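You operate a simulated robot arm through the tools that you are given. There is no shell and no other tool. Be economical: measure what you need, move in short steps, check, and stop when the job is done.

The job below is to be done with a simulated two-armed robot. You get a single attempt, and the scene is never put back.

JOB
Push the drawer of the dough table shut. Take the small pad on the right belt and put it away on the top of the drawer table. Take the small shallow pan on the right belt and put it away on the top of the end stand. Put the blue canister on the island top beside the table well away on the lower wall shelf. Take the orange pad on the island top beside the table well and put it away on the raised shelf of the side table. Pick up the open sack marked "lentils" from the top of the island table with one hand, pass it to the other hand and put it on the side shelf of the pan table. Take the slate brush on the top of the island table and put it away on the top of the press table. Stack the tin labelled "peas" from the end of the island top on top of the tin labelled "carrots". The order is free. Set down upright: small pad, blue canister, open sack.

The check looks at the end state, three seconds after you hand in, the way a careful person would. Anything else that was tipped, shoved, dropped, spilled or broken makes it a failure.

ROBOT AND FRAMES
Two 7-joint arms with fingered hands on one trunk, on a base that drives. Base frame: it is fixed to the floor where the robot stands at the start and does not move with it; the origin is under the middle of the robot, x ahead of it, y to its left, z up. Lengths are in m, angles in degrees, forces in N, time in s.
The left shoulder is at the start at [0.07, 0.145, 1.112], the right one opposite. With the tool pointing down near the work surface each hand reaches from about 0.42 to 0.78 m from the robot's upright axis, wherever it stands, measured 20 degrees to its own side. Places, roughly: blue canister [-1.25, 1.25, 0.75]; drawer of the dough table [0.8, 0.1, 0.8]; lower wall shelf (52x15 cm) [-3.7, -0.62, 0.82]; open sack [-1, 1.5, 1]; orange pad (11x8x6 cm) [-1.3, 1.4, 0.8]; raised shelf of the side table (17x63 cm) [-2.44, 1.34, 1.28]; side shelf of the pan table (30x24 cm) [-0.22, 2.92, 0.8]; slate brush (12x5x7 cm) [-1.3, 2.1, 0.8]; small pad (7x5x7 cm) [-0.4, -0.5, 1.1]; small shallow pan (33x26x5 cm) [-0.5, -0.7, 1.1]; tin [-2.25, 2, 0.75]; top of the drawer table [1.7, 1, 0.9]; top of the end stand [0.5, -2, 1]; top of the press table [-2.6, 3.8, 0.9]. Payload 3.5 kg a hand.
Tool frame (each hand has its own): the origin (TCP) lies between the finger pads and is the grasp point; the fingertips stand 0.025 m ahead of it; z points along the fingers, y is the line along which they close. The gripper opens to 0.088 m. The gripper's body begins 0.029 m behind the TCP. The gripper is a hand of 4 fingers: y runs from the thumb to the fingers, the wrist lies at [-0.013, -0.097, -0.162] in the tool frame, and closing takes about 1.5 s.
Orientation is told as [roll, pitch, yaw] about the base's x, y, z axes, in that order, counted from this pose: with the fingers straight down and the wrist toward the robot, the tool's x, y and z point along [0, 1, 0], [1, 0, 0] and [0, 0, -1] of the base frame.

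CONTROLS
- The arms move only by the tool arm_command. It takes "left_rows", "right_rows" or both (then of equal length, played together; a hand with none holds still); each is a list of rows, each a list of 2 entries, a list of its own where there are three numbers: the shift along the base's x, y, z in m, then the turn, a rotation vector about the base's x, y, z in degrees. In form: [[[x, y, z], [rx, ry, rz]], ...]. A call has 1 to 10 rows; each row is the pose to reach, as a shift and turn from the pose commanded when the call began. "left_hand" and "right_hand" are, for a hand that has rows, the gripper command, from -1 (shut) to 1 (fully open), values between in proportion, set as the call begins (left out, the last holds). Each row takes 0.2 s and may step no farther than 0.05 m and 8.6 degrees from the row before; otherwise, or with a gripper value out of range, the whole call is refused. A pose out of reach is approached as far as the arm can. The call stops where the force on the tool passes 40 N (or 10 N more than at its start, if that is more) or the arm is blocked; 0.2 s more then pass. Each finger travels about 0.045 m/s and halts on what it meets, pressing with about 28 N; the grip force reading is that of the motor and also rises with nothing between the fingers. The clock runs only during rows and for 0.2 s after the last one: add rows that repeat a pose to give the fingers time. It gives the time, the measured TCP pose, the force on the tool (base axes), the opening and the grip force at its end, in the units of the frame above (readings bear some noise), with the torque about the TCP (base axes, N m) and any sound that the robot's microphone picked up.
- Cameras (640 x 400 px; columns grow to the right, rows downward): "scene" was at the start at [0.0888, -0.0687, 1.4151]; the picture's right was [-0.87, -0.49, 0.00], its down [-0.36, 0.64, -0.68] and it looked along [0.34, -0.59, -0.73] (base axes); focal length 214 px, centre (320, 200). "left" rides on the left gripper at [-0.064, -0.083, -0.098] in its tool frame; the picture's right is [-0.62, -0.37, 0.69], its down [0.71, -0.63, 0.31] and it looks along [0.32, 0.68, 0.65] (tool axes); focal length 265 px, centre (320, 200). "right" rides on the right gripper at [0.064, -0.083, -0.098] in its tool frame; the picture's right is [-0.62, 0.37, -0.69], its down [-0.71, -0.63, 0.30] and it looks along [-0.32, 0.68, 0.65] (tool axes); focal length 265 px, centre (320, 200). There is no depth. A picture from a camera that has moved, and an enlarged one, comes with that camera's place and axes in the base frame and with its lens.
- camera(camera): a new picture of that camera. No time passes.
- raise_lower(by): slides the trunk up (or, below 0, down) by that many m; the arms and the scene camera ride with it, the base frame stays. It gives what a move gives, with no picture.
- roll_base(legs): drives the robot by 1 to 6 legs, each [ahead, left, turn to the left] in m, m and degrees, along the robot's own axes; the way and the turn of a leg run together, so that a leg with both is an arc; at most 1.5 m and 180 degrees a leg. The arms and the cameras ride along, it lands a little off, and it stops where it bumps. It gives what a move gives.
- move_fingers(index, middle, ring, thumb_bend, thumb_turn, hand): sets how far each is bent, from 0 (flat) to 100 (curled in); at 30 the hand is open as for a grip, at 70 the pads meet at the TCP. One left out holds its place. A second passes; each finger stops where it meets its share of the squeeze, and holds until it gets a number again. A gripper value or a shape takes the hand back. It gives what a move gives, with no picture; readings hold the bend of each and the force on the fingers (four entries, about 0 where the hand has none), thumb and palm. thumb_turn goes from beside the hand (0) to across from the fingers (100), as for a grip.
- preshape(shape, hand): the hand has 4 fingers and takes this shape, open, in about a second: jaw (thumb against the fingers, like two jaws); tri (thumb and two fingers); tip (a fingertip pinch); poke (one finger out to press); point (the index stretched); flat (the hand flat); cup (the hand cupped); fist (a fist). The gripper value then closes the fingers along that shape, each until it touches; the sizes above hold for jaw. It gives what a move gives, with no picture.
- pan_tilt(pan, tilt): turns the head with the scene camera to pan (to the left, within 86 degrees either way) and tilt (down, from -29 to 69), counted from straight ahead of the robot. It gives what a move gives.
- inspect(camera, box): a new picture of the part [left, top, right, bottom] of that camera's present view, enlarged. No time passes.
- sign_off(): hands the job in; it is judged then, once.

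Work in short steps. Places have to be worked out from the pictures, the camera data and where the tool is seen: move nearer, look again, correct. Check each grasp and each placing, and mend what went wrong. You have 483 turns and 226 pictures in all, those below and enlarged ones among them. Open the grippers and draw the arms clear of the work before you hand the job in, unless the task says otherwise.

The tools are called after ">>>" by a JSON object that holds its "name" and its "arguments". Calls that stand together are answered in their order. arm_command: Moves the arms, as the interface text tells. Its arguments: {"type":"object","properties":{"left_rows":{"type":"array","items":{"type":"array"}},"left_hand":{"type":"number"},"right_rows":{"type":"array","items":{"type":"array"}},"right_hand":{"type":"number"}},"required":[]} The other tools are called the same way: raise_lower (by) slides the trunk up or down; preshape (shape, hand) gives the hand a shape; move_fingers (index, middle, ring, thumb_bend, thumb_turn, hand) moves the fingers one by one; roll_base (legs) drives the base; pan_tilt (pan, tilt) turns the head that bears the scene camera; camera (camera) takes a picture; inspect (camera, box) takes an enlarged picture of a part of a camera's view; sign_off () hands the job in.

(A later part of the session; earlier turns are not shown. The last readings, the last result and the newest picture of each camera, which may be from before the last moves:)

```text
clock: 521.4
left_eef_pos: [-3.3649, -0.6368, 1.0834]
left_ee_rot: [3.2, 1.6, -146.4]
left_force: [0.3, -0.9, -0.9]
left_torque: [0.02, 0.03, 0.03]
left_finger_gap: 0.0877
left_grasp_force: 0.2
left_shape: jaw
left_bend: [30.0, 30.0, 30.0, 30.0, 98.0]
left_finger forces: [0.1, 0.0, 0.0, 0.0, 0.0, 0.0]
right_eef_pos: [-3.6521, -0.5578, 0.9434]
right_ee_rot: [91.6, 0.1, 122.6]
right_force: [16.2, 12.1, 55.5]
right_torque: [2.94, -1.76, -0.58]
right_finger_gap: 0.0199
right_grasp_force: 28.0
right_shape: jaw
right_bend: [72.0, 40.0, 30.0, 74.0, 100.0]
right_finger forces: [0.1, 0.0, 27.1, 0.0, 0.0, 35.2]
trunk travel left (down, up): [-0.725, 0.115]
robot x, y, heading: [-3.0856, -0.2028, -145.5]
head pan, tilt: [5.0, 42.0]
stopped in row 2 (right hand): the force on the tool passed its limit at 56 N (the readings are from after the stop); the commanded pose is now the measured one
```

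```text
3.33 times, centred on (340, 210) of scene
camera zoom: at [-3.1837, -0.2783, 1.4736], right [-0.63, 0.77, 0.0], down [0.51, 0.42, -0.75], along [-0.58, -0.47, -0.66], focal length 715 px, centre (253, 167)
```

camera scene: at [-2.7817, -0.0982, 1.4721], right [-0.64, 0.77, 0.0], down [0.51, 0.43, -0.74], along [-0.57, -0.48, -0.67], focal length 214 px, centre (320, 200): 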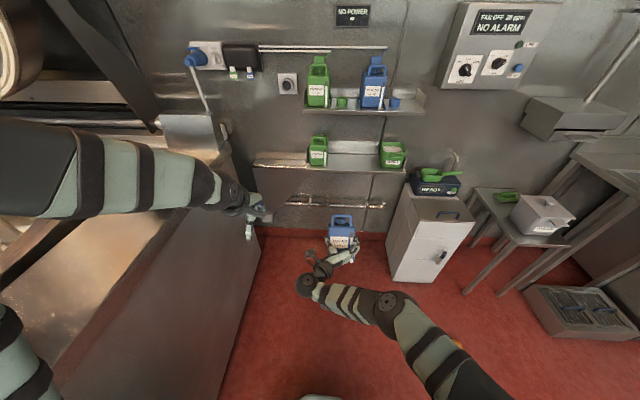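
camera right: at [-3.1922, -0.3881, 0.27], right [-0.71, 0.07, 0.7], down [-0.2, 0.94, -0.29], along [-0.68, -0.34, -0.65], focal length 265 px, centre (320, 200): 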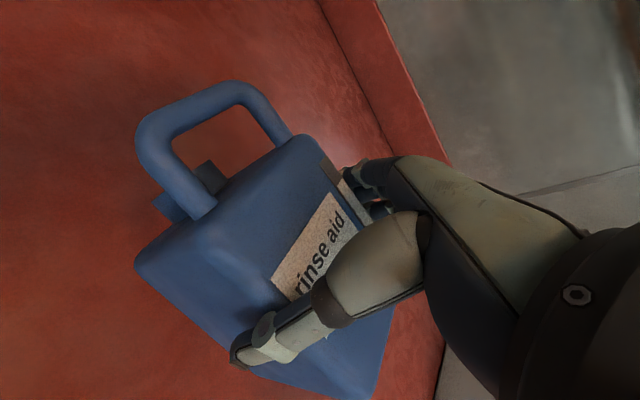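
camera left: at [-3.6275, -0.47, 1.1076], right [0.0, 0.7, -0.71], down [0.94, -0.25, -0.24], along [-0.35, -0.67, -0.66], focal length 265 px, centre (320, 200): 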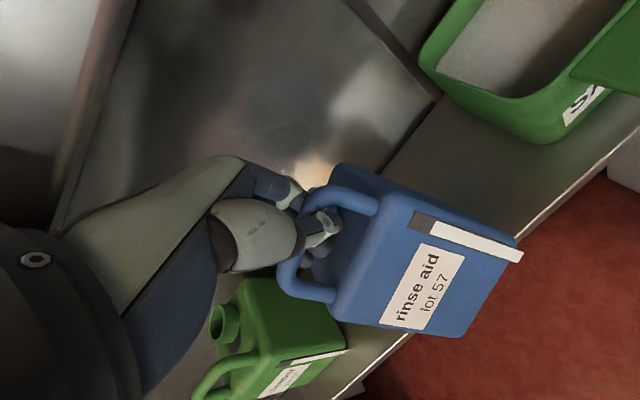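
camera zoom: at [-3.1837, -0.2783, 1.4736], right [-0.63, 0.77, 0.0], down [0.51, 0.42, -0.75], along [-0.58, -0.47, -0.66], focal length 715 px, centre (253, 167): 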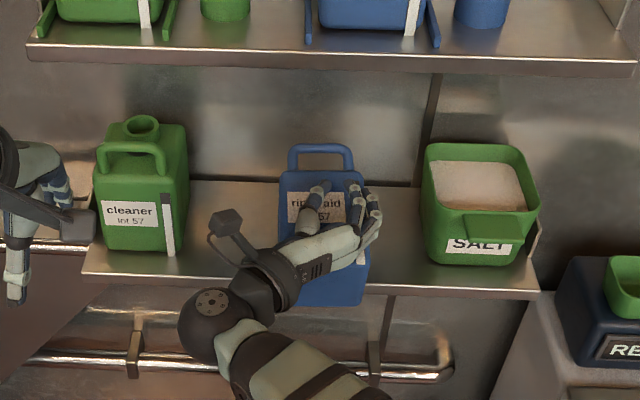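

The canister's base has caught at the shelf's edge: it seems to stand on the edge with its front overhanging, and the palm presses on its label. I push it gently farther in, easing the downward pressure only slightly.

>>> {"name": "arm_command", "arguments": {"right_rows": [[[-0.008, -0.006, 0.003], [0, 0, 0]], [[-0.017, -0.011, 0.006], [0, 0, 0]], [[-0.025, -0.017, 0.008], [0, 0, 0]], [[-0.033, -0.022, 0.009], [0, 0, 0]]]}}

>>> {"name": "inspect", "arguments": {"camera": "scene", "box": [250, 150, 430, 270]}}

```text
clock: 522.4
left_eef_pos: [-3.3639, -0.6383, 1.0824]
left_ee_rot: [3.0, 1.6, -146.2]
left_force: [0.4, -0.2, 0.6]
left_torque: [0.02, 0.01, -0.04]
left_finger_gap: 0.0878
left_grasp_force: 0.0
left_shape: jaw
left_bend: [30.0, 30.0, 30.0, 30.0, 98.0]
left_finger forces: [0.1, 0.0, 0.1, 0.0, 0.0, 0.0]
right_eef_pos: [-3.6711, -0.5687, 0.9516]
right_ee_rot: [91.1, 0.2, 123.1]
right_force: [10.8, -5.5, 31.1]
right_torque: [1.25, -1.43, -0.61]
right_finger_gap: 0.02
right_grasp_force: 28.3
right_shape: jaw
right_bend: [72.0, 40.0, 33.0, 74.0, 100.0]
right_finger forces: [0.0, 0.0, 3.3, 0.1, 0.1, 27.4]
right hand out of reach, approached as far as the arm can: row 2, 3, 4
trunk travel left (down, up): [-0.725, 0.115]
robot x, y, heading: [-3.0843, -0.2002, -145.6]
head pan, tilt: [5.0, 42.0]
```

```text
3.33 times, centred on (340, 210) of scene
camera zoom: at [-3.1831, -0.2814, 1.473], right [-0.64, 0.77, 0.0], down [0.51, 0.42, -0.75], along [-0.58, -0.47, -0.67], focal length 715 px, centre (253, 167)
```

zoom: 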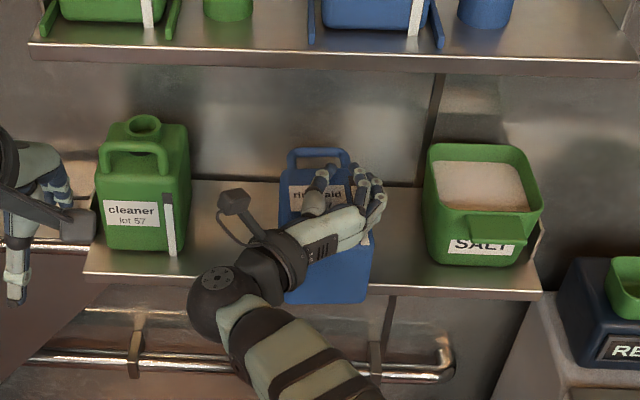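

The arm is at its limit while the fingers still press on the canister's top. I use the base to push it 4–5 cm farther onto the shelf.

>>> {"name": "roll_base", "arguments": {"legs": [[0.05, 0, 0]]}}

>>> {"name": "inspect", "arguments": {"camera": "scene", "box": [250, 150, 430, 270]}}

```text
clock: 523.4
left_eef_pos: [-3.4088, -0.6651, 1.0797]
left_ee_rot: [3.1, 1.9, -146.3]
left_force: [-0.3, -0.1, 0.3]
left_torque: [-0.03, 0.01, -0.02]
left_finger_gap: 0.0875
left_grasp_force: 0.0
left_shape: jaw
left_bend: [30.0, 30.0, 30.0, 30.0, 98.0]
left_finger forces: [0.0, 0.0, 0.1, 0.0, 0.0, 0.1]
right_eef_pos: [-3.7179, -0.5932, 0.9528]
right_ee_rot: [91.4, 0.1, 122.5]
right_force: [3.3, 0.5, 6.7]
right_torque: [0.33, -0.36, -0.14]
right_finger_gap: 0.0202
right_grasp_force: 28.2
right_shape: jaw
right_bend: [72.0, 40.0, 33.0, 74.0, 100.0]
right_finger forces: [0.0, 0.0, 0.1, 0.0, 0.1, 6.5]
trunk travel left (down, up): [-0.725, 0.115]
robot x, y, heading: [-3.1257, -0.2291, -145.6]
head pan, tilt: [5.0, 42.0]
stopped in leg 1: the force on the tool passed its limit at 46 N (the readings are from after the stop); the commanded pose is now the measured one
```

```text
3.33 times, centred on (340, 210) of scene
camera zoom: at [-3.2292, -0.3087, 1.4724], right [-0.63, 0.77, 0.0], down [0.52, 0.42, -0.74], along [-0.58, -0.47, -0.67], focal length 715 px, centre (253, 167)
```

zoom: 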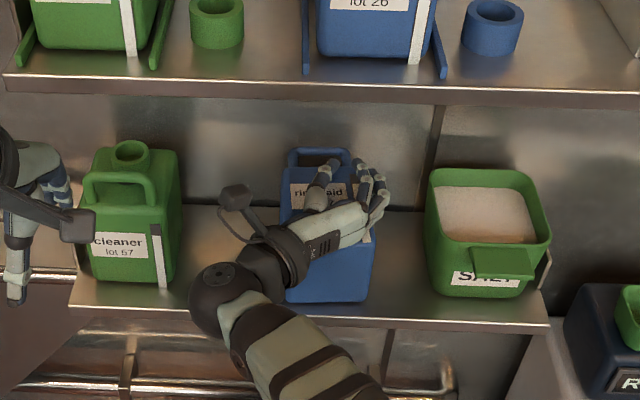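

The canister now stands just inside the shelf's edge and the hand is nearly unloaded. I withdraw the hand straight back in small steps.

>>> {"name": "arm_command", "arguments": {"right_rows": [[[0.008, 0.006, 0], [0, 0, 0]], [[0.017, 0.011, 0], [0, 0, 0]], [[0.029, 0.02, 0], [0, 0, 0]]]}}

>>> {"name": "inspect", "arguments": {"camera": "scene", "box": [250, 150, 430, 270]}}

```text
clock: 524.2
left_eef_pos: [-3.4096, -0.6643, 1.0799]
left_ee_rot: [3.1, 2.0, -146.4]
left_force: [-1.2, 0.4, -0.1]
left_torque: [0.0, -0.01, -0.02]
left_finger_gap: 0.0879
left_grasp_force: 0.2
left_shape: jaw
left_bend: [30.0, 30.0, 30.0, 30.0, 98.0]
left_finger forces: [0.0, 0.0, 0.0, 0.0, 0.1, 0.0]
right_eef_pos: [-3.6887, -0.5733, 0.9506]
right_ee_rot: [91.1, 0.0, 122.5]
right_force: [-2.2, -1.5, 4.8]
right_torque: [0.18, 0.05, 0.11]
right_finger_gap: 0.0198
right_grasp_force: 27.8
right_shape: jaw
right_bend: [72.0, 40.0, 34.0, 74.0, 100.0]
right_finger forces: [0.0, 0.0, 5.1, 0.0, 0.0, 0.1]
trunk travel left (down, up): [-0.725, 0.115]
robot x, y, heading: [-3.123, -0.2253, -145.5]
head pan, tilt: [5.0, 42.0]
```

```text
3.33 times, centred on (340, 210) of scene
camera zoom: at [-3.2313, -0.3097, 1.4723], right [-0.63, 0.77, 0.0], down [0.52, 0.42, -0.74], along [-0.57, -0.47, -0.67], focal length 715 px, centre (253, 167)
```

zoom: 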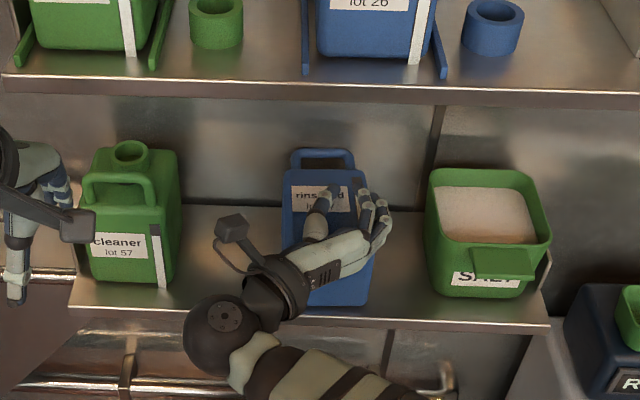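

The ring finger drags lightly on the side. I spread the three fingers away from the canister, leaving the thumb, and then continue straight back.

>>> {"name": "move_fingers", "arguments": {"hand": "right", "index": 20, "middle": 15, "ring": 8}}

>>> {"name": "arm_command", "arguments": {"right_rows": [[[0.012, 0.008, 0.0], [0, 0, 0]], [[0.028, 0.019, 0.0], [0, 0, 0]], [[0.05, 0.034, 0.0], [0, 0, 0]], [[0.08, 0.054, 0.0], [0, 0, 0]], [[0.115, 0.078, 0.0], [0, 0, 0]]]}}

>>> {"name": "inspect", "arguments": {"camera": "scene", "box": [250, 150, 430, 270]}}

```text
clock: 525.2
left_eef_pos: [-3.4106, -0.6656, 1.0795]
left_ee_rot: [3.2, 1.9, -146.4]
left_force: [-0.2, 0.3, 0.1]
left_torque: [0.01, 0.0, 0.02]
left_finger_gap: 0.0876
left_grasp_force: 0.0
left_shape: jaw
left_bend: [30.0, 30.0, 30.0, 30.0, 98.0]
left_finger forces: [0.1, 0.0, 0.0, 0.0, 0.1, 0.1]
right_eef_pos: [-3.6882, -0.5727, 0.9496]
right_ee_rot: [91.2, 0.1, 122.6]
right_force: [-0.2, -0.1, -0.1]
right_torque: [-0.02, 0.01, 0.01]
right_finger_gap: 0.0518
right_grasp_force: 0.0
right_shape: fingers
right_bend: [20.0, 15.0, 8.0, 74.0, 100.0]
right_finger forces: [0.1, 0.1, 0.0, 0.0, 0.0, 0.0]
trunk travel left (down, up): [-0.725, 0.115]
robot x, y, heading: [-3.1246, -0.2292, -145.7]
head pan, tilt: [5.0, 42.0]
```

```text
clock: 526.4
left_eef_pos: [-3.4085, -0.6647, 1.0793]
left_ee_rot: [3.2, 2.0, -146.4]
left_force: [0.6, 0.6, -0.3]
left_torque: [0.0, 0.01, -0.04]
left_finger_gap: 0.0878
left_grasp_force: 0.1
left_shape: jaw
left_bend: [30.0, 30.0, 30.0, 30.0, 98.0]
left_finger forces: [0.0, 0.0, 0.0, 0.0, 0.0, 0.1]
right_eef_pos: [-3.6335, -0.5348, 0.9489]
right_ee_rot: [91.1, 0.0, 122.0]
right_force: [0.0, -0.4, 0.3]
right_torque: [0.01, 0.0, 0.04]
right_finger_gap: 0.0518
right_grasp_force: 0.0
right_shape: fingers
right_bend: [20.0, 15.0, 8.0, 74.0, 100.0]
right_finger forces: [0.0, 0.0, 0.1, 0.0, 0.1, 0.0]
right hand out of reach, approached as far as the arm can: row 4, 5
trunk travel left (down, up): [-0.725, 0.115]
robot x, y, heading: [-3.122, -0.2323, -145.7]
head pan, tilt: [5.0, 42.0]
```

```text
3.33 times, centred on (340, 210) of scene
camera zoom: at [-3.231, -0.3093, 1.4724], right [-0.63, 0.77, 0.0], down [0.52, 0.42, -0.74], along [-0.57, -0.47, -0.67], focal length 715 px, centre (253, 167)
```

zoom: 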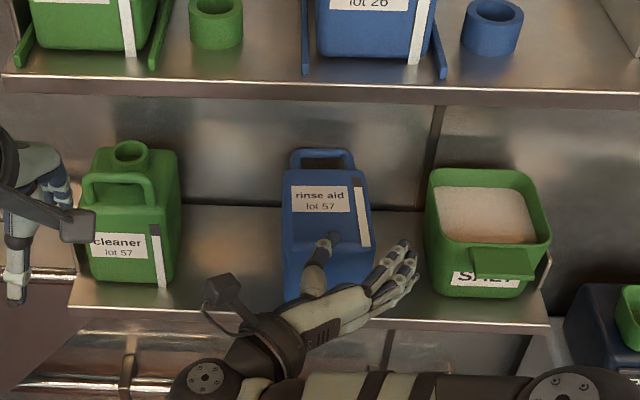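

The canister looks tilted back against the wall. I back the hand clear with the base and look again at how it settles.

>>> {"name": "roll_base", "arguments": {"legs": [[-0.14, 0, 0]]}}

>>> {"name": "inspect", "arguments": {"camera": "scene", "box": [240, 110, 420, 230]}}

```text
clock: 527.8
left_eef_pos: [-3.2949, -0.5873, 1.0793]
left_ee_rot: [3.1, 2.1, -146.4]
left_force: [-0.1, 0.3, -0.3]
left_torque: [0.01, 0.02, 0.03]
left_finger_gap: 0.0876
left_grasp_force: 0.0
left_shape: jaw
left_bend: [30.0, 30.0, 30.0, 30.0, 98.0]
left_finger forces: [0.0, 0.1, 0.0, 0.0, 0.0, 0.1]
right_eef_pos: [-3.5188, -0.4565, 0.9486]
right_ee_rot: [91.0, 0.0, 122.0]
right_force: [-0.3, 0.1, -0.5]
right_torque: [0.0, -0.01, -0.01]
right_finger_gap: 0.052
right_grasp_force: 0.0
right_shape: fingers
right_bend: [20.0, 15.0, 8.0, 74.0, 100.0]
right_finger forces: [0.1, 0.0, 0.0, 0.0, 0.1, 0.0]
trunk travel left (down, up): [-0.725, 0.115]
robot x, y, heading: [-3.0052, -0.1516, -145.8]
head pan, tilt: [5.0, 42.0]
```

```text
3.33 times, centred on (330, 170) of scene
camera zoom: at [-3.1162, -0.2314, 1.4722], right [-0.63, 0.77, 0.0], down [0.52, 0.42, -0.74], along [-0.57, -0.47, -0.67], focal length 715 px, centre (287, 300)
```

zoom: 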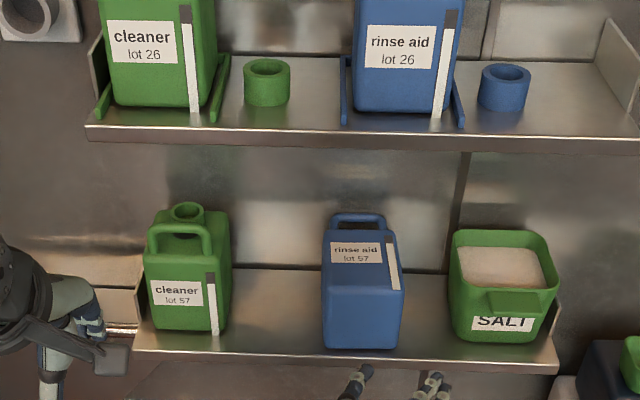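

Now it is clear: the canister lies flat on its back on the shelf, bottom toward me. I'll take it by its bottom end with the right hand, bring it to the floor, and repeat the pick that worked. First I spread the fingers and line up.

>>> {"name": "move_fingers", "arguments": {"hand": "right", "index": 14, "middle": 14, "ring": 14, "thumb_bend": 12}}

>>> {"name": "arm_command", "arguments": {"right_rows": [[[0.004, -0.006, -0.03], [0, 0, 0.5]], [[0.004, -0.006, -0.06], [0, 0, 1]], [[0.004, -0.006, -0.073], [0, 0, 1.5]]]}}

>>> {"name": "roll_base", "arguments": {"legs": [[0.13, 0, 0]]}}

>>> {"name": "inspect", "arguments": {"camera": "scene", "box": [240, 130, 420, 250]}}

```text
clock: 528.8
left_eef_pos: [-3.2927, -0.5857, 1.0805]
left_ee_rot: [3.1, 2.1, -146.5]
left_force: [0.1, 0.3, -0.6]
left_torque: [0.01, -0.01, 0.02]
left_finger_gap: 0.0876
left_grasp_force: 0.0
left_shape: jaw
left_bend: [30.0, 30.0, 30.0, 30.0, 98.0]
left_finger forces: [0.0, 0.0, 0.1, 0.1, 0.1, 0.1]
right_eef_pos: [-3.5174, -0.4569, 0.9497]
right_ee_rot: [90.8, 0.0, 122.0]
right_force: [-0.2, -1.0, 0.0]
right_torque: [0.0, 0.02, -0.03]
right_finger_gap: 0.115
right_grasp_force: 0.1
right_shape: fingers
right_bend: [14.0, 14.0, 14.0, 12.0, 100.0]
right_finger forces: [0.1, 0.0, 0.0, 0.0, 0.0, 0.1]
trunk travel left (down, up): [-0.725, 0.115]
robot x, y, heading: [-3.0085, -0.1502, -145.9]
head pan, tilt: [5.0, 42.0]
```

```text
clock: 529.5
left_eef_pos: [-3.2931, -0.5857, 1.0808]
left_ee_rot: [3.1, 2.0, -146.4]
left_force: [-0.9, 0.1, 0.2]
left_torque: [0.01, 0.01, 0.02]
left_finger_gap: 0.0875
left_grasp_force: 0.1
left_shape: jaw
left_bend: [30.0, 30.0, 30.0, 30.0, 98.0]
left_finger forces: [0.1, 0.1, 0.0, 0.0, 0.1, 0.1]
right_eef_pos: [-3.5116, -0.463, 0.8754]
right_ee_rot: [91.0, 0.1, 123.6]
right_force: [0.0, -0.3, 0.4]
right_torque: [0.01, 0.0, 0.0]
right_finger_gap: 0.1148
right_grasp_force: 0.1
right_shape: fingers
right_bend: [14.0, 14.0, 14.0, 12.0, 100.0]
right_finger forces: [0.1, 0.1, 0.0, 0.0, 0.0, 0.1]
trunk travel left (down, up): [-0.725, 0.115]
robot x, y, heading: [-3.0066, -0.1453, -146.0]
head pan, tilt: [5.0, 42.0]
```

```text
clock: 530.8
left_eef_pos: [-3.4012, -0.6603, 1.0806]
left_ee_rot: [3.1, 1.9, -146.5]
left_force: [0.3, 0.3, -0.3]
left_torque: [-0.01, 0.01, 0.0]
left_finger_gap: 0.0875
left_grasp_force: 0.0
left_shape: jaw
left_bend: [30.0, 30.0, 30.0, 30.0, 98.0]
left_finger forces: [0.0, 0.1, 0.1, 0.1, 0.0, 0.0]
right_eef_pos: [-3.6205, -0.5372, 0.8766]
right_ee_rot: [91.0, 0.0, 123.6]
right_force: [0.1, 0.3, 0.3]
right_torque: [0.0, 0.01, -0.01]
right_finger_gap: 0.1149
right_grasp_force: 0.1
right_shape: fingers
right_bend: [14.0, 14.0, 14.0, 12.0, 100.0]
right_finger forces: [0.0, 0.0, 0.1, 0.1, 0.0, 0.1]
trunk travel left (down, up): [-0.725, 0.115]
robot x, y, heading: [-3.121, -0.2218, -145.3]
head pan, tilt: [5.0, 42.0]
```

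```text
3.33 times, centred on (330, 190) of scene
camera zoom: at [-3.2221, -0.3039, 1.4726], right [-0.63, 0.77, 0.0], down [0.52, 0.42, -0.74], along [-0.57, -0.47, -0.67], focal length 715 px, centre (287, 233)
```

zoom: 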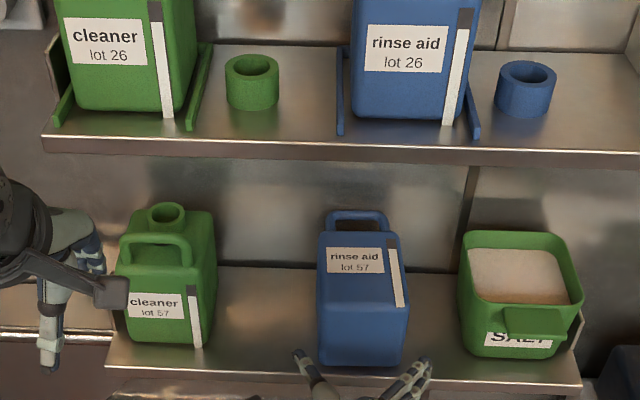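

The spread fingers straddle the canister's bottom end evenly. I advance 6.5 cm and close.

>>> {"name": "arm_command", "arguments": {"right_rows": [[[-0.018, -0.012, 0], [0, 0, 0]], [[-0.036, -0.024, 0], [0, 0, 0]], [[-0.054, -0.036, 0], [0, 0, 0]]]}}

>>> {"name": "arm_command", "arguments": {"right_rows": [[[0, 0, 0], [0, 0, 0]], [[0, 0, 0], [0, 0, 0]], [[0, 0, 0], [0, 0, 0]], [[0, 0, 0], [0, 0, 0]], [[0, 0, 0], [0, 0, 0]], [[0, 0, 0], [0, 0, 0]], [[0, 0, 0], [0, 0, 0]]], "right_hand": -1}}

>>> {"name": "arm_command", "arguments": {"right_rows": [[[0, 0, 0.008], [0, 0, 0]], [[0, 0, 0.016], [0, 0, 0]]]}}

```text
clock: 531.6
left_eef_pos: [-3.4008, -0.6608, 1.0801]
left_ee_rot: [3.1, 1.8, -146.2]
left_force: [0.3, 0.5, 0.1]
left_torque: [0.02, 0.01, 0.01]
left_finger_gap: 0.0876
left_grasp_force: 0.1
left_shape: jaw
left_bend: [30.0, 30.0, 30.0, 30.0, 98.0]
left_finger forces: [0.1, 0.0, 0.0, 0.0, 0.0, 0.0]
right_eef_pos: [-3.6644, -0.5685, 0.875]
right_ee_rot: [90.8, -0.1, 123.5]
right_force: [3.6, -0.7, 0.5]
right_torque: [-0.02, -0.05, 0.02]
right_finger_gap: 0.1165
right_grasp_force: 1.7
right_shape: fingers
right_bend: [13.0, 14.0, 14.0, 11.0, 100.0]
right_finger forces: [0.9, 0.1, 0.0, 0.1, 3.3, 0.0]
right hand out of reach, approached as far as the arm can: row 3
trunk travel left (down, up): [-0.725, 0.115]
robot x, y, heading: [-3.1172, -0.2242, -145.5]
head pan, tilt: [5.0, 42.0]
```

```text
clock: 533.2
left_eef_pos: [-3.4012, -0.6597, 1.0809]
left_ee_rot: [3.2, 1.8, -146.4]
left_force: [-0.4, -0.3, -0.7]
left_torque: [0.01, 0.01, 0.02]
left_finger_gap: 0.0878
left_grasp_force: 0.1
left_shape: jaw
left_bend: [30.0, 30.0, 30.0, 30.0, 98.0]
left_finger forces: [0.1, 0.0, 0.0, 0.0, 0.0, 0.0]
right_eef_pos: [-3.6654, -0.5669, 0.8758]
right_ee_rot: [91.0, 0.1, 123.5]
right_force: [10.8, 11.7, 0.7]
right_torque: [0.17, 0.25, -0.57]
right_finger_gap: 0.078
right_grasp_force: 28.0
right_shape: jaw
right_bend: [17.0, 29.0, 24.0, 29.0, 99.0]
right_finger forces: [36.6, 15.9, 11.9, 0.0, 60.6, 0.1]
trunk travel left (down, up): [-0.725, 0.115]
robot x, y, heading: [-3.1197, -0.2211, -145.7]
head pan, tilt: [5.0, 42.0]
```

```text
clock: 533.8
left_eef_pos: [-3.3985, -0.6589, 1.0813]
left_ee_rot: [3.2, 1.8, -146.4]
left_force: [0.3, 0.7, 1.3]
left_torque: [-0.01, -0.04, -0.01]
left_finger_gap: 0.0878
left_grasp_force: 0.0
left_shape: jaw
left_bend: [30.0, 30.0, 30.0, 30.0, 98.0]
left_finger forces: [0.0, 0.2, 0.0, 0.0, 0.0, 0.1]
right_eef_pos: [-3.6638, -0.5652, 0.893]
right_ee_rot: [91.1, 0.1, 123.5]
right_force: [21.2, 17.7, -12.4]
right_torque: [0.14, -0.29, -0.92]
right_finger_gap: 0.0775
right_grasp_force: 28.0
right_shape: jaw
right_bend: [17.0, 29.0, 22.0, 31.0, 99.0]
right_finger forces: [36.0, 15.0, 12.5, 0.1, 60.3, 0.1]
trunk travel left (down, up): [-0.725, 0.115]
robot x, y, heading: [-3.1151, -0.2232, -145.4]
head pan, tilt: [5.0, 42.0]
```

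Gripped (7.8 cm, firm). I back the base away with it, then lower to the floor.

>>> {"name": "roll_base", "arguments": {"legs": [[-0.3, 0, 0]]}}

>>> {"name": "raise_lower", "arguments": {"by": -0.4}}

>>> {"name": "camera", "arguments": {"camera": "scene"}}

```text
clock: 535.9
left_eef_pos: [-3.1525, -0.4901, 1.0801]
left_ee_rot: [3.0, 2.0, -146.2]
left_force: [0.9, 0.3, 1.0]
left_torque: [0.04, -0.01, 0.02]
left_finger_gap: 0.0875
left_grasp_force: 0.1
left_shape: jaw
left_bend: [30.0, 30.0, 30.0, 30.0, 98.0]
left_finger forces: [0.0, 0.1, 0.0, 0.1, 0.1, 0.0]
right_eef_pos: [-3.4162, -0.3995, 0.8907]
right_ee_rot: [90.9, -0.1, 123.8]
right_force: [-0.5, 0.2, 1.1]
right_torque: [-0.03, 0.0, -0.03]
right_finger_gap: 0.0196
right_grasp_force: 28.3
right_shape: jaw
right_bend: [74.0, 41.0, 35.0, 76.0, 100.0]
right_finger forces: [0.0, 0.0, 0.0, 0.0, 0.0, 0.0]
trunk travel left (down, up): [-0.725, 0.115]
robot x, y, heading: [-2.8722, -0.049, -145.1]
head pan, tilt: [5.0, 42.0]
```

```text
clock: 539.7
left_eef_pos: [-3.1505, -0.4901, 0.6801]
left_ee_rot: [3.1, 2.0, -146.2]
left_force: [0.1, 0.1, -0.1]
left_torque: [-0.01, 0.04, 0.02]
left_finger_gap: 0.0878
left_grasp_force: 0.0
left_shape: jaw
left_bend: [30.0, 30.0, 30.0, 30.0, 98.0]
left_finger forces: [0.1, 0.0, 0.0, 0.1, 0.0, 0.0]
right_eef_pos: [-3.4173, -0.3976, 0.492]
right_ee_rot: [91.0, 0.0, 123.7]
right_force: [-0.5, -0.6, 0.5]
right_torque: [-0.03, 0.0, -0.01]
right_finger_gap: 0.02
right_grasp_force: 28.0
right_shape: jaw
right_bend: [74.0, 41.0, 35.0, 76.0, 100.0]
right_finger forces: [0.0, 0.0, 0.0, 0.1, 0.1, 0.0]
trunk travel left (down, up): [-0.325, 0.515]
robot x, y, heading: [-2.8687, -0.052, -145.4]
head pan, tilt: [5.0, 42.0]
```

```text
10 pictures are left
camera scene: at [-2.974, -0.1339, 1.0725], right [-0.64, 0.77, 0.0], down [0.52, 0.43, -0.74], along [-0.57, -0.47, -0.67], focal length 214 px, centre (320, 200)
```

scene: 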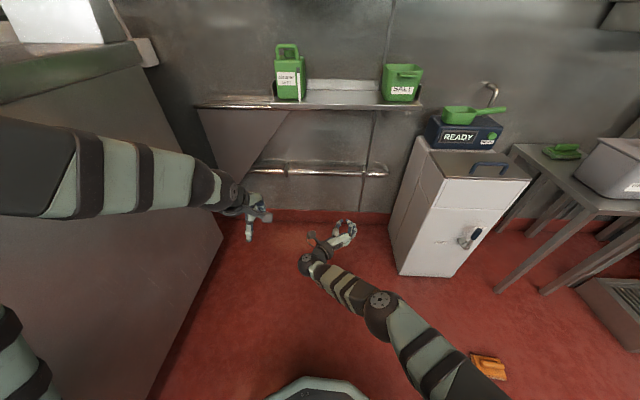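

The canister slipped out as I backed away; it's off the shelf and probably on the floor hidden behind my forearm. I bring the right hand back to the tool-down pose by reversing the earlier turns, then look with its camera.

>>> {"name": "arm_command", "arguments": {"right_rows": [[[0, 0, 0.03], [0, 0, 8.4]], [[0, 0, 0.06], [0, 0, 16.8]], [[0, 0, 0.06], [0, 0, 25.2]], [[0, 0, 0.06], [0, 0, 33.6]], [[0, 0, 0.06], [0, 0, 42]], [[0, 0, 0.06], [0, 0, 50.4]], [[0, 0, 0.06], [0, 0, 58.8]], [[0, 0, 0.06], [0, 0, 67.2]], [[0, 0, 0.06], [0, 0, 75.6]], [[0, 0, 0.06], [0, 0, 84]]], "right_hand": 1}}

>>> {"name": "arm_command", "arguments": {"right_rows": [[[0, 0, 0], [0, 0, 8.4]], [[0, 0, 0], [0, 0, 16.8]], [[0, 0, 0], [0, 0, 25]]]}}

>>> {"name": "arm_command", "arguments": {"right_rows": [[[0, 0, 0.0], [4.9, 6.6, 0]], [[0, 0, 0.0], [9.8, 13.1, 0]], [[0, 0, 0], [14.7, 19.7, 0]], [[0, 0, 0], [19.6, 26.3, 0]], [[0, 0, 0], [24.5, 32.9, 0]], [[0, 0, 0], [29.4, 39.4, 0]], [[0, 0, 0], [34.3, 46, 0]], [[0, 0, 0], [39.2, 52.6, 0]], [[0, 0, 0], [44.1, 59.1, 0]], [[0, 0, 0], [49, 65.7, 0]]]}}

>>> {"name": "camera", "arguments": {"camera": "scene"}}

```text
clock: 541.9
left_eef_pos: [-3.1521, -0.4909, 0.6803]
left_ee_rot: [3.1, 1.9, -146.2]
left_force: [0.1, -0.6, 1.1]
left_torque: [-0.01, 0.0, 0.01]
left_finger_gap: 0.0877
left_grasp_force: 0.0
left_shape: jaw
left_bend: [30.0, 30.0, 30.0, 30.0, 98.0]
left_finger forces: [0.0, 0.1, 0.0, 0.1, 0.1, 0.0]
right_eef_pos: [-3.4163, -0.3993, 0.5517]
right_ee_rot: [91.0, 0.2, -152.2]
right_force: [0.6, 0.1, 0.4]
right_torque: [-0.05, -0.03, 0.02]
right_finger_gap: 0.088
right_grasp_force: 0.1
right_shape: jaw
right_bend: [30.0, 30.0, 30.0, 30.0, 98.0]
right_finger forces: [0.0, 0.1, 0.1, 0.0, 0.1, 0.0]
trunk travel left (down, up): [-0.325, 0.515]
robot x, y, heading: [-2.866, -0.0515, -145.4]
head pan, tilt: [5.0, 42.0]
```

```text
clock: 542.7
left_eef_pos: [-3.152, -0.4904, 0.6799]
left_ee_rot: [3.2, 1.9, -146.2]
left_force: [-0.5, -0.1, -0.2]
left_torque: [0.02, -0.02, 0.01]
left_finger_gap: 0.0874
left_grasp_force: 0.1
left_shape: jaw
left_bend: [30.0, 30.0, 30.0, 30.0, 98.0]
left_finger forces: [0.1, 0.0, 0.0, 0.0, 0.1, 0.0]
right_eef_pos: [-3.409, -0.3978, 0.5331]
right_ee_rot: [87.7, 1.7, -125.9]
right_force: [-2.1, -0.4, 5.0]
right_torque: [0.26, 0.21, 0.18]
right_finger_gap: 0.0876
right_grasp_force: 0.0
right_shape: jaw
right_bend: [30.0, 30.0, 30.0, 30.0, 98.0]
right_finger forces: [0.0, 0.0, 0.0, 0.0, 0.0, 0.0]
right hand out of reach, approached as far as the arm can: row 2
trunk travel left (down, up): [-0.325, 0.515]
robot x, y, heading: [-2.8683, -0.0496, -145.5]
head pan, tilt: [5.0, 42.0]
```

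```text
clock: 544.9
left_eef_pos: [-3.1522, -0.4901, 0.6811]
left_ee_rot: [3.0, 1.9, -146.2]
left_force: [0.7, 0.0, 0.6]
left_torque: [0.0, -0.03, -0.05]
left_finger_gap: 0.0875
left_grasp_force: 0.1
left_shape: jaw
left_bend: [30.0, 30.0, 30.0, 30.0, 98.0]
left_finger forces: [0.0, 0.0, 0.0, 0.0, 0.0, 0.0]
right_eef_pos: [-3.4171, -0.3991, 0.5525]
right_ee_rot: [8.8, -0.7, -126.9]
right_force: [0.6, 0.0, 0.7]
right_torque: [0.02, 0.0, -0.04]
right_finger_gap: 0.0876
right_grasp_force: 0.1
right_shape: jaw
right_bend: [30.0, 30.0, 30.0, 30.0, 98.0]
right_finger forces: [0.1, 0.0, 0.1, 0.1, 0.1, 0.0]
trunk travel left (down, up): [-0.325, 0.515]
robot x, y, heading: [-2.8686, -0.0523, -145.5]
head pan, tilt: [5.0, 42.0]
```

```text
9 pictures are left
camera scene: at [-2.9736, -0.1342, 1.0724], right [-0.64, 0.77, 0.0], down [0.52, 0.43, -0.74], along [-0.57, -0.47, -0.67], focal length 214 px, centre (320, 200)
```

scene: 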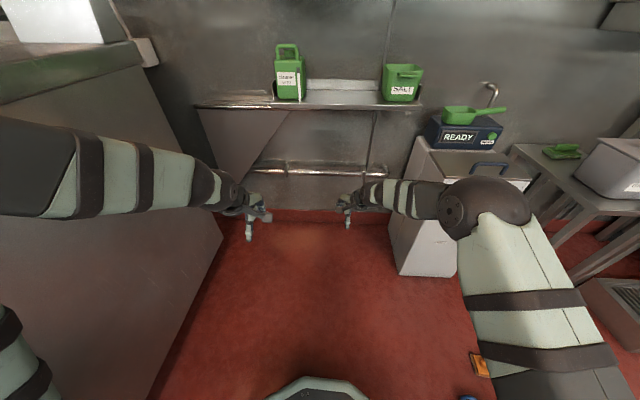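

A bit of blue shows at the lower right: the canister lies near the pad on the floor. I turn right to face both and look down.

>>> {"name": "roll_base", "arguments": {"legs": [[0, 0, -55]]}}

>>> {"name": "pan_tilt", "arguments": {"pan": 0, "tilt": 58}}

>>> {"name": "camera", "arguments": {"camera": "scene"}}

```text
clock: 547.7
left_eef_pos: [-3.3872, -0.0831, 0.6805]
left_ee_rot: [3.2, 2.0, 160.1]
left_force: [0.1, -0.1, -0.2]
left_torque: [0.01, 0.0, 0.03]
left_finger_gap: 0.0875
left_grasp_force: 0.1
left_shape: jaw
left_bend: [30.0, 30.0, 30.0, 30.0, 98.0]
left_finger forces: [0.1, 0.1, 0.0, 0.1, 0.1, 0.0]
right_eef_pos: [-3.4719, 0.1842, 0.5517]
right_ee_rot: [9.0, -0.7, 179.4]
right_force: [-0.9, 0.5, 1.1]
right_torque: [0.01, -0.01, 0.0]
right_finger_gap: 0.0877
right_grasp_force: 0.1
right_shape: jaw
right_bend: [30.0, 30.0, 30.0, 30.0, 98.0]
right_finger forces: [0.0, 0.0, 0.0, 0.0, 0.0, 0.0]
trunk travel left (down, up): [-0.325, 0.515]
robot x, y, heading: [-2.8666, -0.0509, 161.0]
head pan, tilt: [5.0, 42.0]
```

```text
clock: 548.5
left_eef_pos: [-3.3883, -0.0833, 0.6805]
left_ee_rot: [3.1, 1.8, 160.1]
left_force: [0.0, 0.2, -0.8]
left_torque: [-0.05, 0.03, 0.0]
left_finger_gap: 0.0878
left_grasp_force: 0.1
left_shape: jaw
left_bend: [30.0, 30.0, 30.0, 30.0, 98.0]
left_finger forces: [0.1, 0.0, 0.0, 0.1, 0.0, 0.1]
right_eef_pos: [-3.4698, 0.1844, 0.5507]
right_ee_rot: [9.0, -0.6, 179.5]
right_force: [-0.3, -0.6, -0.3]
right_torque: [0.0, -0.03, 0.04]
right_finger_gap: 0.0877
right_grasp_force: 0.1
right_shape: jaw
right_bend: [30.0, 30.0, 30.0, 30.0, 98.0]
right_finger forces: [0.0, 0.1, 0.0, 0.0, 0.0, 0.1]
trunk travel left (down, up): [-0.325, 0.515]
robot x, y, heading: [-2.8677, -0.0525, 160.7]
head pan, tilt: [0.0, 58.0]
```

```text
8 pictures are left
camera scene: at [-2.9809, -0.0132, 1.051], right [0.33, 0.94, 0.0], down [0.8, -0.28, -0.53], along [-0.5, 0.17, -0.85], focal length 214 px, centre (320, 200)
```

scene: 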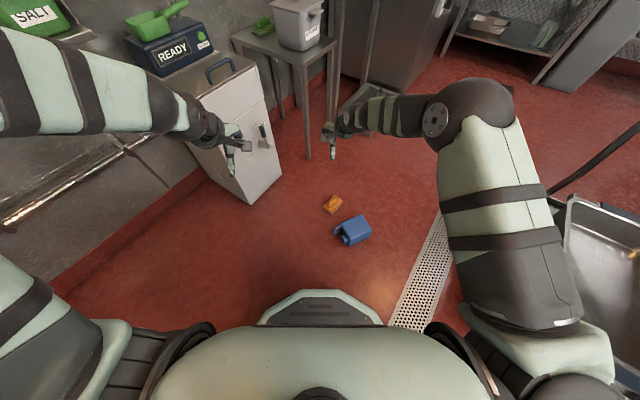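

Both are on the floor in front of me; the canister is again with its handle to my left, at about (-3.34, 0.28), a good place for the right hand. I enlarge to see which face is up.

>>> {"name": "inspect", "arguments": {"camera": "scene", "box": [310, 190, 390, 250]}}

```text
6.67 times, centred on (350, 220) of scene
camera zoom: at [-2.9809, -0.0132, 1.051], right [0.33, 0.94, 0.0], down [0.8, -0.28, -0.53], along [-0.5, 0.17, -0.85], focal length 1430 px, centre (120, 67)
```

zoom: 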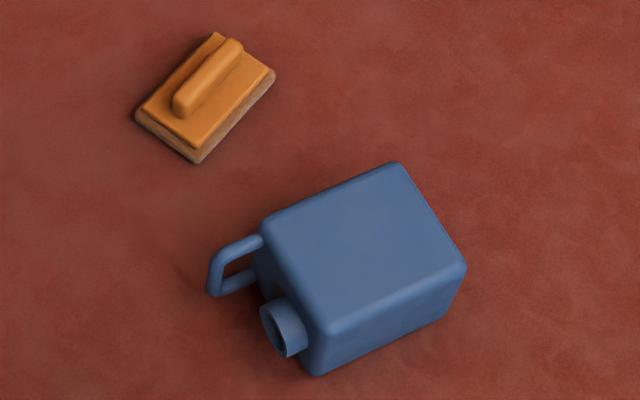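

The canister now lies on its side face with the neck toward me: its 11 cm depth is across my forward direction. With fingers spread very wide I can grip it across that depth, then roll it upright as before; it will then sit well inside the shelf. I prepare the hand above it.

>>> {"name": "raise_lower", "arguments": {"by": -0.3}}

>>> {"name": "move_fingers", "arguments": {"hand": "right", "index": 5, "middle": 5, "ring": 5, "thumb_bend": 3}}

>>> {"name": "arm_command", "arguments": {"right_rows": [[[0.03, 0.029, 0], [3, 0, 2.5]], [[0.06, 0.057, 0], [6, 0, 5]], [[0.09, 0.086, 0], [9, 0, 7.5]], [[0.122, 0.115, -0.02], [9, 0, 7.5]], [[0.122, 0.115, -0.05], [9, 0, 7.5]]]}}

>>> {"name": "camera", "arguments": {"camera": "right"}}

```text
clock: 551.5
left_eef_pos: [-3.389, -0.0829, 0.38]
left_ee_rot: [3.1, 1.9, 160.1]
left_force: [0.4, -1.1, 0.5]
left_torque: [0.01, 0.02, 0.04]
left_finger_gap: 0.0876
left_grasp_force: 0.0
left_shape: jaw
left_bend: [30.0, 30.0, 30.0, 30.0, 98.0]
left_finger forces: [0.0, 0.0, 0.0, 0.0, 0.0, 0.1]
right_eef_pos: [-3.472, 0.1851, 0.2522]
right_ee_rot: [9.0, -0.7, 179.6]
right_force: [-0.1, 0.3, -0.8]
right_torque: [-0.02, -0.01, -0.02]
right_finger_gap: 0.0878
right_grasp_force: 0.0
right_shape: jaw
right_bend: [30.0, 30.0, 30.0, 30.0, 98.0]
right_finger forces: [0.1, 0.0, 0.0, 0.1, 0.0, 0.0]
trunk travel left (down, up): [-0.025, 0.815]
robot x, y, heading: [-2.8696, -0.0594, 160.8]
head pan, tilt: [0.0, 58.0]
```

```text
clock: 552.5
left_eef_pos: [-3.389, -0.0835, 0.3799]
left_ee_rot: [3.1, 1.9, 160.1]
left_force: [0.1, -0.2, 0.0]
left_torque: [0.0, -0.01, 0.0]
left_finger_gap: 0.0878
left_grasp_force: 0.1
left_shape: jaw
left_bend: [30.0, 30.0, 30.0, 30.0, 98.0]
left_finger forces: [0.0, 0.0, 0.1, 0.1, 0.0, 0.1]
right_eef_pos: [-3.4724, 0.1849, 0.2521]
right_ee_rot: [9.0, -0.6, 179.5]
right_force: [0.0, 0.4, 0.2]
right_torque: [-0.02, 0.02, 0.02]
right_finger_gap: 0.1266
right_grasp_force: 0.0
right_shape: fingers
right_bend: [5.0, 5.0, 5.0, 3.0, 98.0]
right_finger forces: [0.0, 0.1, 0.0, 0.1, 0.1, 0.1]
trunk travel left (down, up): [-0.025, 0.815]
robot x, y, heading: [-2.8632, -0.0524, 161.0]
head pan, tilt: [0.0, 58.0]
```

```text
clock: 553.7
left_eef_pos: [-3.3873, -0.0846, 0.3797]
left_ee_rot: [3.0, 1.9, 160.1]
left_force: [-0.1, -0.3, 0.7]
left_torque: [-0.04, -0.02, -0.01]
left_finger_gap: 0.0879
left_grasp_force: 0.2
left_shape: jaw
left_bend: [30.0, 30.0, 30.0, 30.0, 98.0]
left_finger forces: [0.1, 0.0, 0.1, 0.1, 0.1, 0.0]
right_eef_pos: [-3.3482, 0.2998, 0.2031]
right_ee_rot: [0.1, -0.1, -173.0]
right_force: [0.5, 0.4, 0.0]
right_torque: [-0.02, -0.03, -0.01]
right_finger_gap: 0.1271
right_grasp_force: 0.0
right_shape: fingers
right_bend: [5.0, 5.0, 5.0, 3.0, 98.0]
right_finger forces: [0.0, 0.0, 0.0, 0.0, 0.0, 0.0]
trunk travel left (down, up): [-0.025, 0.815]
robot x, y, heading: [-2.8695, -0.0511, 160.8]
head pan, tilt: [0.0, 58.0]
```

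```text
6 pictures are left
camera right: at [-3.259, 0.2468, 0.3006], right [-0.44, 0.57, 0.69], down [0.54, 0.79, -0.3], along [-0.72, 0.24, -0.65], focal length 265 px, centre (320, 200)
```

right: 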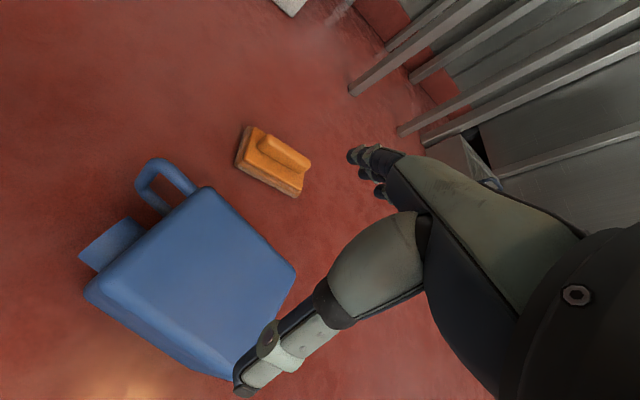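

The top face's centre is (-3.343, 0.305), depth 11.1 cm, against a 12.7 cm opening. I descend around it, then close and lift.

>>> {"name": "arm_command", "arguments": {"right_rows": [[[0.006, -0.003, -0.04], [0, 0, -1]], [[0.006, -0.003, -0.08], [0, 0, -1]], [[0.006, -0.003, -0.115], [0, 0, -1]], [[0.006, -0.003, -0.138], [0, 0, -1]], [[0.006, -0.003, -0.148], [0, 0, -1]]]}}

>>> {"name": "arm_command", "arguments": {"right_rows": [[[0, 0, 0], [0, 0, 0]], [[0, 0, 0], [0, 0, 0]], [[0, 0, 0], [0, 0, 0]], [[0, 0, 0], [0, 0, 0]], [[0, 0, 0], [0, 0, 0]], [[0, 0, 0], [0, 0, 0]]], "right_hand": -1}}

>>> {"name": "arm_command", "arguments": {"right_rows": [[[0, 0, 0.01], [0, 0, 0]], [[0, 0, 0.03], [0, 0, 0]], [[0, 0, 0.06], [0, 0, 0]], [[0, 0, 0.1], [0, 0, 0]]]}}

```text
clock: 554.6
left_eef_pos: [-3.3878, -0.0837, 0.3819]
left_ee_rot: [3.2, 1.8, 160.1]
left_force: [0.1, -0.1, -0.2]
left_torque: [0.0, 0.02, -0.01]
left_finger_gap: 0.0877
left_grasp_force: 0.0
left_shape: jaw
left_bend: [30.0, 30.0, 30.0, 30.0, 98.0]
left_finger forces: [0.0, 0.0, 0.0, 0.0, 0.1, 0.1]
right_eef_pos: [-3.3457, 0.2984, 0.0941]
right_ee_rot: [-0.1, -0.5, -174.0]
right_force: [11.0, -0.1, 22.6]
right_torque: [0.1, -1.21, -0.03]
right_finger_gap: 0.1292
right_grasp_force: 12.6
right_shape: fingers
right_bend: [5.0, 5.0, 5.0, 0.0, 96.0]
right_finger forces: [0.0, 0.1, 0.0, 0.1, 25.6, 0.1]
trunk travel left (down, up): [-0.025, 0.815]
robot x, y, heading: [-2.8671, -0.0505, 161.1]
head pan, tilt: [0.0, 58.0]
stopped in row 4 (right hand): the force on the tool passed its limit at 64 N (the readings are from after the stop); the commanded pose is now the measured one
```

```text
clock: 556.0
left_eef_pos: [-3.3874, -0.0846, 0.3824]
left_ee_rot: [3.1, 1.7, 160.1]
left_force: [-0.5, 0.2, 0.5]
left_torque: [0.03, 0.0, 0.0]
left_finger_gap: 0.0877
left_grasp_force: 0.0
left_shape: jaw
left_bend: [30.0, 30.0, 30.0, 30.0, 98.0]
left_finger forces: [0.0, 0.0, 0.0, 0.1, 0.1, 0.0]
right_eef_pos: [-3.3467, 0.2965, 0.0954]
right_ee_rot: [-0.2, -0.7, -174.0]
right_force: [6.3, 2.5, 33.9]
right_torque: [-0.01, -0.5, 0.13]
right_finger_gap: 0.084
right_grasp_force: 27.9
right_shape: jaw
right_bend: [19.0, 29.0, 27.0, 0.0, 96.0]
right_finger forces: [30.0, 9.9, 7.3, 0.1, 56.3, 0.1]
trunk travel left (down, up): [-0.025, 0.815]
robot x, y, heading: [-2.865, -0.0529, 160.5]
head pan, tilt: [0.0, 58.0]
```

```text
clock: 557.0
left_eef_pos: [-3.3885, -0.0836, 0.3784]
left_ee_rot: [3.2, 2.1, 160.1]
left_force: [0.6, -0.2, 0.2]
left_torque: [-0.02, 0.0, 0.0]
left_finger_gap: 0.0879
left_grasp_force: 0.0
left_shape: jaw
left_bend: [30.0, 30.0, 30.0, 30.0, 98.0]
left_finger forces: [0.0, 0.0, 0.1, 0.0, 0.0, 0.0]
right_eef_pos: [-3.3431, 0.297, 0.1885]
right_ee_rot: [0.1, 0.0, -173.9]
right_force: [-0.4, -0.3, -11.3]
right_torque: [-0.03, 0.02, -0.01]
right_finger_gap: 0.0842
right_grasp_force: 27.8
right_shape: jaw
right_bend: [19.0, 28.0, 27.0, 10.0, 95.0]
right_finger forces: [29.5, 10.8, 6.9, 0.0, 41.8, 0.0]
trunk travel left (down, up): [-0.025, 0.815]
robot x, y, heading: [-2.8686, -0.0514, 161.0]
head pan, tilt: [0.0, 58.0]
```

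It holds, but only by the fingertips, since the thumb landed on the rear edge. I set it down, spread again, shift 7 mm toward the thumb side, and go deeper.

>>> {"name": "arm_command", "arguments": {"right_rows": [[[0, 0, -0.04], [0, 0, 0]], [[0, 0, -0.075], [0, 0, 0]], [[0, 0, -0.093], [0, 0, 0]]]}}

>>> {"name": "move_fingers", "arguments": {"hand": "right", "index": 5, "middle": 5, "ring": 5, "thumb_bend": 0}}

>>> {"name": "arm_command", "arguments": {"right_rows": [[[0, 0, 0.03], [0, 0, 0]], [[0.008, 0.001, 0.035], [0, 0, 0]], [[0.008, 0.001, 0.01], [0, 0, 0]], [[0.008, 0.001, -0.015], [0, 0, 0]], [[0.008, 0.001, -0.035], [0, 0, 0]], [[0.008, 0.001, -0.042], [0, 0, 0]]]}}

```text
clock: 557.8
left_eef_pos: [-3.3886, -0.0824, 0.3794]
left_ee_rot: [3.1, 2.1, 160.1]
left_force: [0.1, 0.2, 0.3]
left_torque: [0.01, -0.02, 0.02]
left_finger_gap: 0.0877
left_grasp_force: 0.0
left_shape: jaw
left_bend: [30.0, 30.0, 30.0, 30.0, 98.0]
left_finger forces: [0.1, 0.0, 0.0, 0.0, 0.0, 0.0]
right_eef_pos: [-3.3467, 0.2976, 0.0984]
right_ee_rot: [-0.1, -0.4, -174.0]
right_force: [1.0, 0.3, 3.6]
right_torque: [-0.08, -0.94, 0.1]
right_finger_gap: 0.084
right_grasp_force: 28.3
right_shape: jaw
right_bend: [19.0, 28.0, 27.0, 9.0, 95.0]
right_finger forces: [29.4, 10.7, 7.5, 0.0, 51.5, 0.0]
trunk travel left (down, up): [-0.025, 0.815]
robot x, y, heading: [-2.871, -0.0489, 160.6]
head pan, tilt: [0.0, 58.0]
```

```text
clock: 558.8
left_eef_pos: [-3.389, -0.0831, 0.3806]
left_ee_rot: [3.1, 2.0, 160.1]
left_force: [0.1, 1.0, -0.3]
left_torque: [-0.03, -0.02, -0.01]
left_finger_gap: 0.0877
left_grasp_force: 0.1
left_shape: jaw
left_bend: [30.0, 30.0, 30.0, 30.0, 98.0]
left_finger forces: [0.0, 0.0, 0.1, 0.0, 0.1, 0.0]
right_eef_pos: [-3.3469, 0.2966, 0.0956]
right_ee_rot: [0.0, -0.4, -174.0]
right_force: [-0.1, -0.7, 2.0]
right_torque: [-0.01, -0.06, -0.04]
right_finger_gap: 0.1279
right_grasp_force: 0.2
right_shape: fingers
right_bend: [5.0, 5.0, 5.0, 0.0, 99.0]
right_finger forces: [0.1, 0.1, 0.0, 0.0, 1.0, 0.0]
trunk travel left (down, up): [-0.025, 0.815]
robot x, y, heading: [-2.8663, -0.0575, 160.9]
head pan, tilt: [0.0, 58.0]
```

```text
clock: 559.9
left_eef_pos: [-3.3874, -0.0832, 0.3811]
left_ee_rot: [3.2, 1.8, 160.0]
left_force: [-0.5, -0.4, 0.3]
left_torque: [0.03, 0.02, 0.01]
left_finger_gap: 0.0878
left_grasp_force: 0.0
left_shape: jaw
left_bend: [30.0, 30.0, 30.0, 30.0, 98.0]
left_finger forces: [0.0, 0.1, 0.0, 0.1, 0.0, 0.0]
right_eef_pos: [-3.3372, 0.3002, 0.0819]
right_ee_rot: [-0.1, -0.8, -174.0]
right_force: [13.2, -1.7, 23.4]
right_torque: [0.1, -0.63, 0.0]
right_finger_gap: 0.1303
right_grasp_force: 13.1
right_shape: fingers
right_bend: [4.0, 5.0, 5.0, 0.0, 99.0]
right_finger forces: [2.1, 0.1, 0.5, 0.0, 24.2, 0.1]
trunk travel left (down, up): [-0.025, 0.815]
robot x, y, heading: [-2.8667, -0.054, 160.5]
head pan, tilt: [0.0, 58.0]
stopped in row 5 (right hand): the force on the tool passed its limit at 51 N (the readings are from after the stop); the commanded pose is now the measured one
```

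2 cm deep now. I shift another 5 mm and press on down a bit.

>>> {"name": "arm_command", "arguments": {"right_rows": [[[0.005, 0, 0.004], [0, 0, 0]], [[0.006, 0, -0.006], [0, 0, 0]], [[0.006, 0, -0.016], [0, 0, 0]], [[0.006, 0, -0.024], [0, 0, 0]]]}}

>>> {"name": "arm_command", "arguments": {"right_rows": [[[0, 0, 0], [0, 0, 0]], [[0, 0, 0], [0, 0, 0]], [[0, 0, 0], [0, 0, 0]], [[0, 0, 0], [0, 0, 0]], [[0, 0, 0], [0, 0, 0]], [[0, 0, 0], [0, 0, 0]]], "right_hand": -1}}

>>> {"name": "arm_command", "arguments": {"right_rows": [[[0, 0, 0.01], [0, 0, 0]], [[0, 0, 0.04], [0, 0, 0]], [[0, 0, 0.08], [0, 0, 0]], [[0, 0, 0.12], [0, 0, 0]]]}}

```text
clock: 560.6
left_eef_pos: [-3.3878, -0.082, 0.3814]
left_ee_rot: [3.2, 1.8, 160.0]
left_force: [-0.5, 0.2, -0.2]
left_torque: [-0.02, 0.0, 0.0]
left_finger_gap: 0.0878
left_grasp_force: 0.2
left_shape: jaw
left_bend: [30.0, 30.0, 30.0, 30.0, 98.0]
left_finger forces: [0.0, 0.0, 0.1, 0.0, 0.0, 0.1]
right_eef_pos: [-3.3357, 0.2995, 0.0805]
right_ee_rot: [-0.2, -1.5, -174.0]
right_force: [15.7, -0.4, 31.3]
right_torque: [0.07, -0.42, 0.09]
right_finger_gap: 0.1323
right_grasp_force: 19.4
right_shape: fingers
right_bend: [3.0, 5.0, 4.0, 0.0, 99.0]
right_finger forces: [4.7, 0.6, 2.2, 0.0, 29.6, 0.0]
trunk travel left (down, up): [-0.025, 0.815]
robot x, y, heading: [-2.8699, -0.0487, 160.9]
head pan, tilt: [0.0, 58.0]
stopped in row 3 (right hand): the force on the tool passed its limit at 51 N (the readings are from after the stop); the commanded pose is now the measured one
```

```text
clock: 561.1
left_eef_pos: [-3.3876, -0.0834, 0.3813]
left_ee_rot: [3.1, 1.8, 160.0]
left_force: [0.2, -0.1, -1.0]
left_torque: [0.0, -0.02, 0.01]
left_finger_gap: 0.0878
left_grasp_force: 0.0
left_shape: jaw
left_bend: [30.0, 30.0, 30.0, 30.0, 98.0]
left_finger forces: [0.0, 0.1, 0.0, 0.0, 0.1, 0.0]
right_eef_pos: [-3.3437, 0.2988, 0.0842]
right_ee_rot: [-0.2, -2.7, -174.0]
right_force: [5.7, -3.1, 25.4]
right_torque: [-0.03, 0.55, 0.58]
right_finger_gap: 0.0784
right_grasp_force: 28.2
right_shape: jaw
right_bend: [8.0, 29.0, 13.0, 9.0, 93.0]
right_finger forces: [38.3, 29.7, 19.4, 0.0, 88.1, 0.1]
trunk travel left (down, up): [-0.025, 0.815]
robot x, y, heading: [-2.8656, -0.0505, 160.9]
head pan, tilt: [0.0, 58.0]
stopped in row 2 (right hand): the force on the tool passed its limit at 46 N (the readings are from after the stop); the commanded pose is now the measured one
```

```text
clock: 562.1
left_eef_pos: [-3.3889, -0.0811, 0.3775]
left_ee_rot: [3.2, 2.1, 160.0]
left_force: [1.0, 0.4, -0.8]
left_torque: [-0.01, -0.01, 0.02]
left_finger_gap: 0.0878
left_grasp_force: 0.1
left_shape: jaw
left_bend: [30.0, 30.0, 30.0, 30.0, 98.0]
left_finger forces: [0.0, 0.0, 0.0, 0.1, 0.0, 0.0]
right_eef_pos: [-3.3414, 0.3003, 0.1985]
right_ee_rot: [0.0, -1.6, -174.0]
right_force: [-0.4, -0.3, -11.6]
right_torque: [0.07, -0.06, -0.01]
right_finger_gap: 0.0782
right_grasp_force: 27.2
right_shape: jaw
right_bend: [11.0, 28.0, 18.0, 21.0, 91.0]
right_finger forces: [35.7, 24.8, 14.9, 0.1, 73.1, 0.0]
trunk travel left (down, up): [-0.025, 0.815]
robot x, y, heading: [-2.8689, -0.051, 160.8]
head pan, tilt: [0.0, 58.0]
```

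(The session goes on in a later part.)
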